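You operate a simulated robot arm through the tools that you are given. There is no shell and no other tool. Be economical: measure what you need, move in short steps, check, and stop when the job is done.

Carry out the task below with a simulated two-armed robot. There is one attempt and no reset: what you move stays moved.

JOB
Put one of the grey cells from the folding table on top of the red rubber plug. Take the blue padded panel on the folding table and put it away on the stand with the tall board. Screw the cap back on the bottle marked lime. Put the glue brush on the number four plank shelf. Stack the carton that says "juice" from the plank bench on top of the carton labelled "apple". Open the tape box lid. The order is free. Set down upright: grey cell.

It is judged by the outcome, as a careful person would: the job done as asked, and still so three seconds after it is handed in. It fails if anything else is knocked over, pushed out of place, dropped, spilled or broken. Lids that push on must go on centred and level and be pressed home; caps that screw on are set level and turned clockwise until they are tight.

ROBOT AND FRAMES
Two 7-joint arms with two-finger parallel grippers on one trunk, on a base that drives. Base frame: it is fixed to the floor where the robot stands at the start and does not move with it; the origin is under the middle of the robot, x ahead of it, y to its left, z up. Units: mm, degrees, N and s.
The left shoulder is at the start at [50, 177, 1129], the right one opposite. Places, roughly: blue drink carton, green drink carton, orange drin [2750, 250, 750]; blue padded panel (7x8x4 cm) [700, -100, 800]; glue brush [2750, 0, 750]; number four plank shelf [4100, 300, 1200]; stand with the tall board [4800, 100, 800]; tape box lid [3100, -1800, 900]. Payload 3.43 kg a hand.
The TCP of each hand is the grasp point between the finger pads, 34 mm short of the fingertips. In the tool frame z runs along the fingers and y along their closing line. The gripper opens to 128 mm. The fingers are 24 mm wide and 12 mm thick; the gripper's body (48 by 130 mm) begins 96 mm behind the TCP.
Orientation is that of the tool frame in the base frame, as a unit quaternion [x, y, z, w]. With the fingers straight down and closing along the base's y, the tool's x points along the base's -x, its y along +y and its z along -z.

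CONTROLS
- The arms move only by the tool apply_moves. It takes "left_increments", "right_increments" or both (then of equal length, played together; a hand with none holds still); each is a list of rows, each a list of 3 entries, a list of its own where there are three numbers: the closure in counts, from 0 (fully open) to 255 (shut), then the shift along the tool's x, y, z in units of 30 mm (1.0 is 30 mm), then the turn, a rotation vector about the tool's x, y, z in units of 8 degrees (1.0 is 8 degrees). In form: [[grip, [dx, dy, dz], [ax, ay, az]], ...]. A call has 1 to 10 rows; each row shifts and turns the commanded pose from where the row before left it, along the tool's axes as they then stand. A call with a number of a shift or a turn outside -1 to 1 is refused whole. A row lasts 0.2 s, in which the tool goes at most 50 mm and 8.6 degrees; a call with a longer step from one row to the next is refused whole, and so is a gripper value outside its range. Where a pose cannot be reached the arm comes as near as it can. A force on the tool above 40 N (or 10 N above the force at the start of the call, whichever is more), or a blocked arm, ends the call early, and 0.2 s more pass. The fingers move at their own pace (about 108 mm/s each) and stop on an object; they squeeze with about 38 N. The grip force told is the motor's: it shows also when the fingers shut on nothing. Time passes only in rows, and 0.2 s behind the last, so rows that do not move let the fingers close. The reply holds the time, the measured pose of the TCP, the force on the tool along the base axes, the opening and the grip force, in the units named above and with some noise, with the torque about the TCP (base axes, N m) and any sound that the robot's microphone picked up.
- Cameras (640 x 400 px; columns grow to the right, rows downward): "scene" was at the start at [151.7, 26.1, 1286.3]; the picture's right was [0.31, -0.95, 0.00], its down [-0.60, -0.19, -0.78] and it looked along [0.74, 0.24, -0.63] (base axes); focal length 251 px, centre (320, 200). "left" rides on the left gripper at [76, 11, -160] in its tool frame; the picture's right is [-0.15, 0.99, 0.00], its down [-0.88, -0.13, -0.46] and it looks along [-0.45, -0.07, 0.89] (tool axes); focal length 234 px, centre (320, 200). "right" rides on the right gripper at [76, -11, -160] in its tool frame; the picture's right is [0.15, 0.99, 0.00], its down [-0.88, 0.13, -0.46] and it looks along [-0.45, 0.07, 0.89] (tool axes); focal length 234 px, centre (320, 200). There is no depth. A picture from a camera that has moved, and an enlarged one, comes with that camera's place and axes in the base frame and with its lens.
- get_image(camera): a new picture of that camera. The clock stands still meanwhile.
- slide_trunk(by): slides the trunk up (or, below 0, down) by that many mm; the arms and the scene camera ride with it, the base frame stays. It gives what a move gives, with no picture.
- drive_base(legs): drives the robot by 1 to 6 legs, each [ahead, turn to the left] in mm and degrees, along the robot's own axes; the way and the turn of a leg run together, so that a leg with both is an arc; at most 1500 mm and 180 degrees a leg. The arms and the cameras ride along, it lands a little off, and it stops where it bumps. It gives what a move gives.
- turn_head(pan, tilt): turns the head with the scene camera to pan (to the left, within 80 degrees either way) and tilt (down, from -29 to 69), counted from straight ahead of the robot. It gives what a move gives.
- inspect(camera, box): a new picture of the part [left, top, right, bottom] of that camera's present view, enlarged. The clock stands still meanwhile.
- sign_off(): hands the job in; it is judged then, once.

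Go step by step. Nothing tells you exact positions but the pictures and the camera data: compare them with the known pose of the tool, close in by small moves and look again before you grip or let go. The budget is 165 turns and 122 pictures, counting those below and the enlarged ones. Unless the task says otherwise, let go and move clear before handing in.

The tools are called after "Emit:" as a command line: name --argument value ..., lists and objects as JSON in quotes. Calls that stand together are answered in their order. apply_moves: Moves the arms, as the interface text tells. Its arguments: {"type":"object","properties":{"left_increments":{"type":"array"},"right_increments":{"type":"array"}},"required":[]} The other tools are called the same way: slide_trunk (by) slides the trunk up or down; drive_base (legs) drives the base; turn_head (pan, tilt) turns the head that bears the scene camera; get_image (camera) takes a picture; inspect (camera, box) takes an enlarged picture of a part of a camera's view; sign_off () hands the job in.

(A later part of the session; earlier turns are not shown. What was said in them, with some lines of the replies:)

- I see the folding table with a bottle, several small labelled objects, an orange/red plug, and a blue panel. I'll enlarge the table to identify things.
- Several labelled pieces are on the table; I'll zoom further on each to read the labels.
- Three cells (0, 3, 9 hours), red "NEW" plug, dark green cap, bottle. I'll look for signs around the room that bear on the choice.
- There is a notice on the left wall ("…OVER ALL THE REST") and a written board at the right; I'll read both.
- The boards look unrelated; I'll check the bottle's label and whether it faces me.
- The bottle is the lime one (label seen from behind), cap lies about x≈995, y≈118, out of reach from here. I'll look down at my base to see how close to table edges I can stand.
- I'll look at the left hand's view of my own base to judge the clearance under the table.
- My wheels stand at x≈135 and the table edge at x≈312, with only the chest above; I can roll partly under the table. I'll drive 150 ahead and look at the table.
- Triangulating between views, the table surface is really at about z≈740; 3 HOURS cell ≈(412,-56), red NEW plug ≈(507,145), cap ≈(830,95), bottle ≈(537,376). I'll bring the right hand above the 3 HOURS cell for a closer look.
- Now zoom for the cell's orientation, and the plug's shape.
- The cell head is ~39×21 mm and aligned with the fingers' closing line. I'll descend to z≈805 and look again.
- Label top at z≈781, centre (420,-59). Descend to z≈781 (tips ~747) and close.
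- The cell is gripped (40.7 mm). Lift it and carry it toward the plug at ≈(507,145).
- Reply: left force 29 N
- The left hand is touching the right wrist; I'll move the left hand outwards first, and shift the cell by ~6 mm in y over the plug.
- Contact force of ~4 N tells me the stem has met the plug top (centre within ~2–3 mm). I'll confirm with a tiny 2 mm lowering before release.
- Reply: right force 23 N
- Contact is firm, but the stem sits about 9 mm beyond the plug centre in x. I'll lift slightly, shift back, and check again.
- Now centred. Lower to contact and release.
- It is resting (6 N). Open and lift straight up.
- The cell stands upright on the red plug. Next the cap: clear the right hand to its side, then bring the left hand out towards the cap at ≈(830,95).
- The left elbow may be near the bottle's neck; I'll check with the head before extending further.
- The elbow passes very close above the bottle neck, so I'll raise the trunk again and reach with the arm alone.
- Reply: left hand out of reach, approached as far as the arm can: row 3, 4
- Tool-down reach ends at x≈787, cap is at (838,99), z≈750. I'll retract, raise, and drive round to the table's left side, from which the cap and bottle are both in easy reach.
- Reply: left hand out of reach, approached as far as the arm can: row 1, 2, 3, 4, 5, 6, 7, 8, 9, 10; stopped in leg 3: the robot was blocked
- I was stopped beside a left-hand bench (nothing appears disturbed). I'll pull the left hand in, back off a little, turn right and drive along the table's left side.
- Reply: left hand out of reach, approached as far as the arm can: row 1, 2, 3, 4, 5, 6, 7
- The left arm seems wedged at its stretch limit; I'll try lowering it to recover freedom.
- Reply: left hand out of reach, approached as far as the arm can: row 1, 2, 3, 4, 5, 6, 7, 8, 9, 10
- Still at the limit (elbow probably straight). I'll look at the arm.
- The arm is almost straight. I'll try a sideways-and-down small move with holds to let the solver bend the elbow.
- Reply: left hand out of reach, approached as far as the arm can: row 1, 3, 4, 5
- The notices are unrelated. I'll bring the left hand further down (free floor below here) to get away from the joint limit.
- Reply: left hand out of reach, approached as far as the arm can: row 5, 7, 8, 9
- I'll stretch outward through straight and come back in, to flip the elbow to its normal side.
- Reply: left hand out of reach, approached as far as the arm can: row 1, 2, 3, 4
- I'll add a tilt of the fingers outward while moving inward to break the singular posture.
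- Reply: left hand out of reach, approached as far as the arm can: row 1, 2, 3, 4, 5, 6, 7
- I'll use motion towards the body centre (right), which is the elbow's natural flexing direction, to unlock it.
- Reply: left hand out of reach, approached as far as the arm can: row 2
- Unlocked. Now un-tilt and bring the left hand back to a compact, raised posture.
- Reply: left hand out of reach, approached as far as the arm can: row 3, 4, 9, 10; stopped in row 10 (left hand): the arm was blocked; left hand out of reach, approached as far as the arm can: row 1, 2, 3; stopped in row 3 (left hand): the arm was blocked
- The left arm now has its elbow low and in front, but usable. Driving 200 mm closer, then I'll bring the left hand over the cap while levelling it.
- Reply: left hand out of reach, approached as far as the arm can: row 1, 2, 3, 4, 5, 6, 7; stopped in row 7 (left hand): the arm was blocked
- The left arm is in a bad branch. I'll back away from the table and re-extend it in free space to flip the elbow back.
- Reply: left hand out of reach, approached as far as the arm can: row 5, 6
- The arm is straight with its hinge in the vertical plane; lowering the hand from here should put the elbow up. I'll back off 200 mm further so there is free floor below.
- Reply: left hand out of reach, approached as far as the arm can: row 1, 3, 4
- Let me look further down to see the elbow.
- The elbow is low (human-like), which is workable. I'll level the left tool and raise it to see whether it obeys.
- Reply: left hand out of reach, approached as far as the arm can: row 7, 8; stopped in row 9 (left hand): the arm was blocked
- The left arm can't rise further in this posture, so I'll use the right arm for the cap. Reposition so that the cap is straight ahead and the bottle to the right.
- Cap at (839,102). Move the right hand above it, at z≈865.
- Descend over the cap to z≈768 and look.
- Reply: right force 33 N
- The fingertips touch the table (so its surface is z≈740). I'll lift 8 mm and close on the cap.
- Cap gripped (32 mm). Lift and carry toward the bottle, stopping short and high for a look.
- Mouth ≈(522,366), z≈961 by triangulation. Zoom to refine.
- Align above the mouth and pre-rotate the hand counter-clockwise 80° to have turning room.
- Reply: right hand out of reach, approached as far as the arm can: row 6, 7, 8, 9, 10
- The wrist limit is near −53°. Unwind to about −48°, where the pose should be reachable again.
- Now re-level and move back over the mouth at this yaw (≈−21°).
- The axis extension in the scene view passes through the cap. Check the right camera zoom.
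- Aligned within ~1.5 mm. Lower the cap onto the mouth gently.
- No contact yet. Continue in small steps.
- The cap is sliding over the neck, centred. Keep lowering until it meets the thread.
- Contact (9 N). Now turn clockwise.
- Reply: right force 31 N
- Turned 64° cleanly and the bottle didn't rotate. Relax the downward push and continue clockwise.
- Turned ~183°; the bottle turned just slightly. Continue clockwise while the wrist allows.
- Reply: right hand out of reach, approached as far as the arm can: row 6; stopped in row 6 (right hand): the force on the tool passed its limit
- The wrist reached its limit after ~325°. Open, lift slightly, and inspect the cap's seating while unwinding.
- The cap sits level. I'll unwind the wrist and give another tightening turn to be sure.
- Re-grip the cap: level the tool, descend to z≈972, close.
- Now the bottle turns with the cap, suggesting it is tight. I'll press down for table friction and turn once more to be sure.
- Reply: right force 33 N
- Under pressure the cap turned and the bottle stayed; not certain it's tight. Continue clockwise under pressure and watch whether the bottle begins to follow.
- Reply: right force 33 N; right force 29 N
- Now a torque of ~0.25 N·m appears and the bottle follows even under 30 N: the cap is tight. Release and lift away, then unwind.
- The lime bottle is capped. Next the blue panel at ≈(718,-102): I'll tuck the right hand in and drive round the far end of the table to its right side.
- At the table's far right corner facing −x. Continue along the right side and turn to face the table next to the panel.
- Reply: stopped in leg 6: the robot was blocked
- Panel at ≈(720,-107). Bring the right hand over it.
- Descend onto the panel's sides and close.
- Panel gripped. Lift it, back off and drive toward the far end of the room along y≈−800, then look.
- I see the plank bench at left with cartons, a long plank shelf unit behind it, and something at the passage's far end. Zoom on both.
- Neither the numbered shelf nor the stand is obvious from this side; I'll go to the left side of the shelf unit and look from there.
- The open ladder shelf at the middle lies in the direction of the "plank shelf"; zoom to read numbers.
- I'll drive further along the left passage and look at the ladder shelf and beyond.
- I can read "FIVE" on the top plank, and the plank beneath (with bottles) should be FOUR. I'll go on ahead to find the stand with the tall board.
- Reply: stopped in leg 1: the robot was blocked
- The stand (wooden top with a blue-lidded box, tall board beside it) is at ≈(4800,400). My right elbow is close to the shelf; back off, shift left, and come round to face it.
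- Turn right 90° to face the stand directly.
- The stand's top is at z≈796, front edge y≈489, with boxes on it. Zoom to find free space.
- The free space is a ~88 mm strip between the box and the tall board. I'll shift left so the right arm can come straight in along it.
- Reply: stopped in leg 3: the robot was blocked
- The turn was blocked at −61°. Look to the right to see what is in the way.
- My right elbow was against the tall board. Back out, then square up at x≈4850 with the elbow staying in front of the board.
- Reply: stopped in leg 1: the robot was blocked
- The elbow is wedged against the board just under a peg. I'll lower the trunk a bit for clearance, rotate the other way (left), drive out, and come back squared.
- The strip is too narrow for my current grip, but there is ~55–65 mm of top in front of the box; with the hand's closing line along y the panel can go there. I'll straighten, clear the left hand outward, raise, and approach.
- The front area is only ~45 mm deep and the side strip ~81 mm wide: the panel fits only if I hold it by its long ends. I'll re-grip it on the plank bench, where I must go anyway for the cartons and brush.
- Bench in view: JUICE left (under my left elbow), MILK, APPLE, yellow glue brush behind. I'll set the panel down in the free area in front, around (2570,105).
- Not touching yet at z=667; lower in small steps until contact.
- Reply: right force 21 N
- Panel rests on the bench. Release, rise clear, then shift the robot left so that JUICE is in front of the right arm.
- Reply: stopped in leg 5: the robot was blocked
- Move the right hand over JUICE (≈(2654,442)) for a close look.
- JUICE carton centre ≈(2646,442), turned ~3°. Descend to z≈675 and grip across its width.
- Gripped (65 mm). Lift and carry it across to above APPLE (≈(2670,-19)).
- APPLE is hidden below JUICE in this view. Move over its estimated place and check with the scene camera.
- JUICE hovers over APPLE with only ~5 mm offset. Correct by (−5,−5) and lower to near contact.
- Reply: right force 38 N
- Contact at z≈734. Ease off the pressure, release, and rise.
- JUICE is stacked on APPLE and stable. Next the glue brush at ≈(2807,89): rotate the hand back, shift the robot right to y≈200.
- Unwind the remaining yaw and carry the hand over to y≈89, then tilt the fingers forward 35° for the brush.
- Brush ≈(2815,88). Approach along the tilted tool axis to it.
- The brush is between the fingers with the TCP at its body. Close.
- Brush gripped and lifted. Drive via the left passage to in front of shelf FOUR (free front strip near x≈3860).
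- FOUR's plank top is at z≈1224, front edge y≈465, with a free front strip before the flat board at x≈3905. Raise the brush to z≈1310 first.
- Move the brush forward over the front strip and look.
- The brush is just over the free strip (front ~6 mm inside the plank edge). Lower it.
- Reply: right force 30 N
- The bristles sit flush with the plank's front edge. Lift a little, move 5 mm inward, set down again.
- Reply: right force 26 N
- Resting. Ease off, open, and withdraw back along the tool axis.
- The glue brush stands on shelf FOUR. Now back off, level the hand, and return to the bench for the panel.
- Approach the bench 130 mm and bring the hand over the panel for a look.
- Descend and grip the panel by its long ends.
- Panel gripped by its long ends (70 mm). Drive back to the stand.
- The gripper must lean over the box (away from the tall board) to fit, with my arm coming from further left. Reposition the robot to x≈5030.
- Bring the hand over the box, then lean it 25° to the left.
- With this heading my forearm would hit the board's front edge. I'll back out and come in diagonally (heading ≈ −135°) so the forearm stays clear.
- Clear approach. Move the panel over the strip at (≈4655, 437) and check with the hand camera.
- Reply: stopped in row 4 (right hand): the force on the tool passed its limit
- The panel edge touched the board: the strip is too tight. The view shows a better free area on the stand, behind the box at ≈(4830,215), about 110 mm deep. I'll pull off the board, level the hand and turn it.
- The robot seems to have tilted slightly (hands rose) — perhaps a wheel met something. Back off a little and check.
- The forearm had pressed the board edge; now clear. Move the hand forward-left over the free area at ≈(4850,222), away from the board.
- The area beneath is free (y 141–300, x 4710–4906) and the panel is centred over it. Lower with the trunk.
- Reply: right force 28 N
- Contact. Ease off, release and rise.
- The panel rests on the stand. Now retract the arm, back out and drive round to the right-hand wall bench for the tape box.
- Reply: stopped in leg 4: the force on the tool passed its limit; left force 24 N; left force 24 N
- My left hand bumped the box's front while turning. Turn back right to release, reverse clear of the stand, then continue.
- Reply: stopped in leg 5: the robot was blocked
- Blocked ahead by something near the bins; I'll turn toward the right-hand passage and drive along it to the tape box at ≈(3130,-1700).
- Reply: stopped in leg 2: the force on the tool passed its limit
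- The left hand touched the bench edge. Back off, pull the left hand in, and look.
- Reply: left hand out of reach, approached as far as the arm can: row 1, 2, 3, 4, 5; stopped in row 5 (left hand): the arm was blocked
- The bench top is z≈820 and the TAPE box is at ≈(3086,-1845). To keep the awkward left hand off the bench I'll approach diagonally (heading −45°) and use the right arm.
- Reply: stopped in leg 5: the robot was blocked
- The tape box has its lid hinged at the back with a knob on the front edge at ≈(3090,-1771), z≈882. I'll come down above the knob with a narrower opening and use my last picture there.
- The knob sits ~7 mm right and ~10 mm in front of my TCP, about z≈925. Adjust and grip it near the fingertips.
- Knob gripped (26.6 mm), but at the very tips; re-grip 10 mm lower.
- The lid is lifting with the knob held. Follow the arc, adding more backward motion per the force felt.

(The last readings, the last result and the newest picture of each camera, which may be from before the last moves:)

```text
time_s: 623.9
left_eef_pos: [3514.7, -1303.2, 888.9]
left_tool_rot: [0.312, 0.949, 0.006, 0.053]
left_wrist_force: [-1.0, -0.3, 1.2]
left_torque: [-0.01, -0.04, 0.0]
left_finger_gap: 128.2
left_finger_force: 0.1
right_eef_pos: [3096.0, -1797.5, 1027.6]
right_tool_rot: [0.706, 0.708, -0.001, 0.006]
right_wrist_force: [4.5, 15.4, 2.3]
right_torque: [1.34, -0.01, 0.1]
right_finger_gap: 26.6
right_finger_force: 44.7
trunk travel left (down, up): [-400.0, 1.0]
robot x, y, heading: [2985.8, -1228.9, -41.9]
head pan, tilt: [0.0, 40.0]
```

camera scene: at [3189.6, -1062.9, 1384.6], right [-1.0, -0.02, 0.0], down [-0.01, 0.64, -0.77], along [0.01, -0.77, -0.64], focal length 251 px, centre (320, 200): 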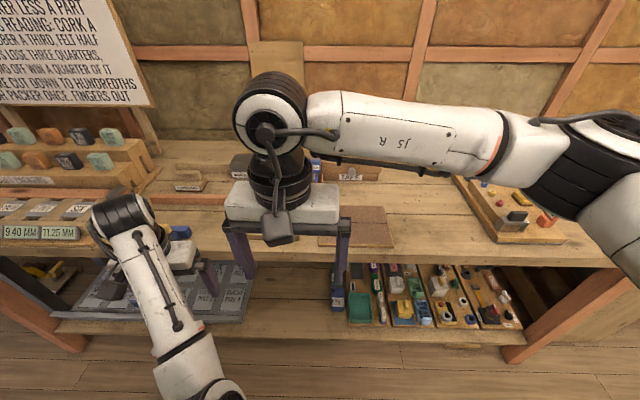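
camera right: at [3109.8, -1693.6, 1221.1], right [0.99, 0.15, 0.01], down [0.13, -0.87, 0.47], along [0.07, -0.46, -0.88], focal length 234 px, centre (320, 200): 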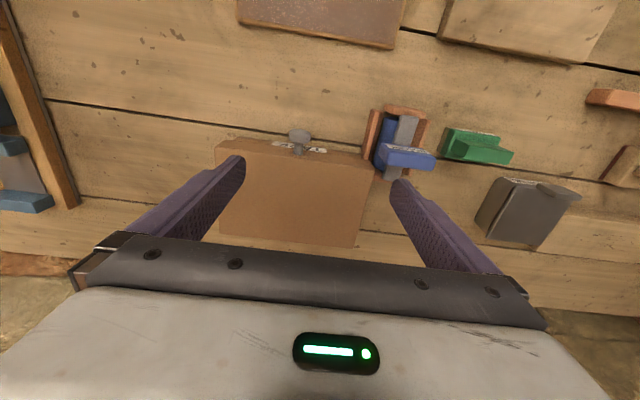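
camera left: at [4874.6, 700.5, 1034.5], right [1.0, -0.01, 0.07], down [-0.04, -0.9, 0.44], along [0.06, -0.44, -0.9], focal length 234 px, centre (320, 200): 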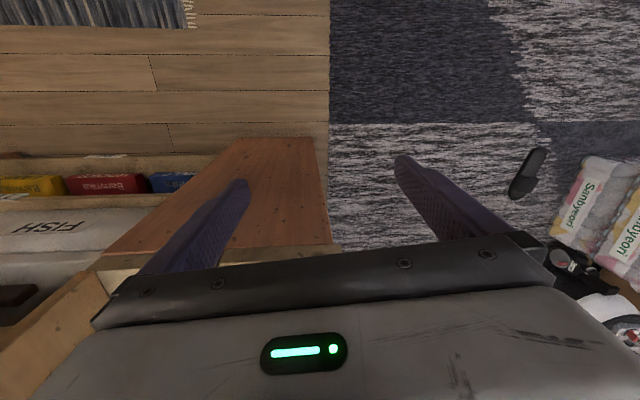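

Circle fit gives hinge at y≈−1964 with radius ≈200 (TCP path). Continue along it to about 60°.

Emit:
apply_moves --right_increments '[[255, [-0.36, 0, -0.63], [0, 0, 0]], [255, [-0.42, 0, -0.63], [0, 0, 0]], [255, [-0.65, 0, -0.55], [0, 0, 0]], [255, [-0.7, 0, -0.5], [0, 0, 0]], [255, [0, 0, 0], [0, 0, 0]]]'

```text
time_s: 625.1
left_eef_pos: [3514.1, -1306.5, 888.5]
left_tool_rot: [0.312, 0.949, 0.007, 0.052]
left_wrist_force: [0.4, 0.3, -0.1]
left_torque: [0.0, 0.04, 0.02]
left_finger_gap: 128.1
left_finger_force: 0.0
right_eef_pos: [3096.1, -1867.6, 1088.8]
right_tool_rot: [0.708, 0.706, -0.002, 0.001]
right_wrist_force: [11.4, -7.2, -37.1]
right_torque: [0.71, -0.32, 0.04]
right_finger_gap: 26.7
right_finger_force: 44.7
trunk travel left (down, up): [-400.0, 1.0]
robot x, y, heading: [2982.7, -1228.1, -41.9]
head pan, tilt: [0.0, 40.0]
```

Refit: hinge at y≈−1915, z≈934, R≈153; the lid is at ~72°. Continue over the top to ~98°.

Emit:
apply_moves --right_increments '[[255, [-0.5, 0, 0.2], [0, 0, 0]], [255, [-0.6, 0, 0], [0, 0, 0]], [255, [-0.5, 0, 0], [0, 0, 0]], [255, [-0.5, 0, 0.05], [0, 0, 0]], [255, [-0.4, 0, 0.06], [0, 0, 0]], [255, [0, 0, 0], [0, 0, 0]]]'

```text
time_s: 626.5
left_eef_pos: [3514.3, -1302.8, 890.1]
left_tool_rot: [0.313, 0.948, 0.004, 0.055]
left_wrist_force: [-0.3, -0.5, 0.7]
left_torque: [0.04, 0.01, 0.02]
left_finger_gap: 128.1
left_finger_force: 0.0
right_eef_pos: [3094.7, -1935.1, 1092.8]
right_tool_rot: [0.707, 0.707, -0.002, 0.013]
right_wrist_force: [6.9, 1.1, 29.7]
right_torque: [0.64, -0.27, 0.03]
right_finger_gap: 26.8
right_finger_force: 45.1
trunk travel left (down, up): [-400.0, 1.0]
robot x, y, heading: [2978.6, -1228.7, -41.9]
head pan, tilt: [0.0, 40.0]
```

At ~97°. Relieve the downward push and go a little further back.

Emit:
apply_moves --right_increments '[[255, [-0.3, 0, -0.2], [0, 0, 0]], [255, [-0.4, 0, 0], [0, 0, 0]], [255, [-0.3, 0, 0.05], [0, 0, 0]], [255, [0, 0, 0], [0, 0, 0]]]'

```text
time_s: 627.5
left_eef_pos: [3514.8, -1305.5, 888.0]
left_tool_rot: [0.313, 0.948, 0.007, 0.053]
left_wrist_force: [0.0, 0.2, 0.3]
left_torque: [0.01, 0.0, -0.02]
left_finger_gap: 128.1
left_finger_force: 0.0
right_eef_pos: [3095.0, -1966.4, 1086.7]
right_tool_rot: [0.706, 0.708, -0.001, 0.002]
right_wrist_force: [9.7, 14.4, -24.6]
right_torque: [1.53, -0.2, 0.1]
right_finger_gap: 26.6
right_finger_force: 44.8
trunk travel left (down, up): [-400.0, 1.0]
robot x, y, heading: [2981.7, -1231.4, -41.7]
head pan, tilt: [0.0, 40.0]
```

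The lid is at ~109°. Relieve the vertical pull, release, and lift straight off.

Emit:
apply_moves --right_increments '[[255, [0.1, 0, 0.2], [0, 0, 0]], [255, [0, 0, 0], [0, 0, 0]], [200, [0, 0, 0], [0, 0, 0]], [150, [0, 0, 0], [0, 0, 0]], [120, [0, 0, 0], [0, 0, 0]], [120, [0, 0, -0.5], [0, 0, 0]], [120, [0, 0, -0.8], [0, 0, 0]], [120, [0.3, 0, -0.8], [0, 0, 0]], [120, [0.8, 0, -0.3], [0, 0, 0]]]'

```text
time_s: 629.5
left_eef_pos: [3513.4, -1303.5, 889.0]
left_tool_rot: [0.313, 0.948, 0.005, 0.053]
left_wrist_force: [-0.3, -0.2, -1.1]
left_torque: [0.02, -0.01, -0.01]
left_finger_gap: 128.0
left_finger_force: 0.0
right_eef_pos: [3093.2, -1930.2, 1158.8]
right_tool_rot: [0.708, 0.706, -0.003, 0.007]
right_wrist_force: [-0.2, -0.3, -0.1]
right_torque: [-0.02, 0.02, 0.02]
right_finger_gap: 67.8
right_finger_force: 0.1
trunk travel left (down, up): [-400.0, 1.0]
robot x, y, heading: [2982.6, -1229.5, -42.1]
head pan, tilt: [0.0, 40.0]
```

Retreat the hand clear of the bench.

Emit:
apply_moves --right_increments '[[120, [0.9, 0, 0], [0, 0, 0]], [120, [0.9, 0, 0], [0, 0, 0]], [120, [0.9, 0, 0], [0, 0, 0]], [120, [0.9, 0, 0], [0, 0, 0]], [120, [0.9, 0, 0], [0, 0, 0]], [120, [0.9, 0, 0], [0, 0, 0]], [120, [0, 0, 0], [0, 0, 0]]]'

```text
time_s: 631.1
left_eef_pos: [3514.3, -1304.7, 890.1]
left_tool_rot: [0.313, 0.948, 0.006, 0.054]
left_wrist_force: [-0.4, -0.5, 0.4]
left_torque: [0.02, -0.01, 0.0]
left_finger_gap: 128.0
left_finger_force: 0.1
right_eef_pos: [3094.5, -1771.3, 1157.0]
right_tool_rot: [0.708, 0.706, -0.003, 0.007]
right_wrist_force: [-1.1, 0.2, 0.5]
right_torque: [-0.01, 0.01, -0.07]
right_finger_gap: 67.8
right_finger_force: 0.0
trunk travel left (down, up): [-400.0, 1.0]
robot x, y, heading: [2980.1, -1229.4, -42.0]
head pan, tilt: [0.0, 40.0]
```

The hands are clear of everything and no sound of the lid falling was heard, so I'm handing in.

Emit:
sign_off

```text
The job is handed in.
```

I did all six tasks and handed the job in, but I had no pictures left to check two things at the end: whether the tape box lid is still open, and whether a box I bumped had shifted.

- **Grey cell:** the "3 HOURS" cell stands upright on the red plug marked "NEW".
- **Lime bottle:** the cap is on level. I turned it clockwise until the bottle turned with it even when I pressed down hard.
- **Juice carton:** it is on top of the apple carton and stable, though it sits about 25 mm off to one side.
- **Glue brush:** it is at the front edge of shelf FOUR, just in front of the flat board marked "SEAT".
- **Blue panel:** it is on the stand with the tall board, in the free space behind the blue-lidded box.
- **Tape box lid:** I lifted it by its knob to about 109°, past vertical. I heard no sound of it falling shut after I let go.

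**Bumps:** my left hand pushed the front of the blue-lidded box on the stand with about 24 N, so it may have moved slightly. I also touched the tall board and the edge of the wall bench. Nothing looked out of place at the tall board; I had no close view of the bench edge.
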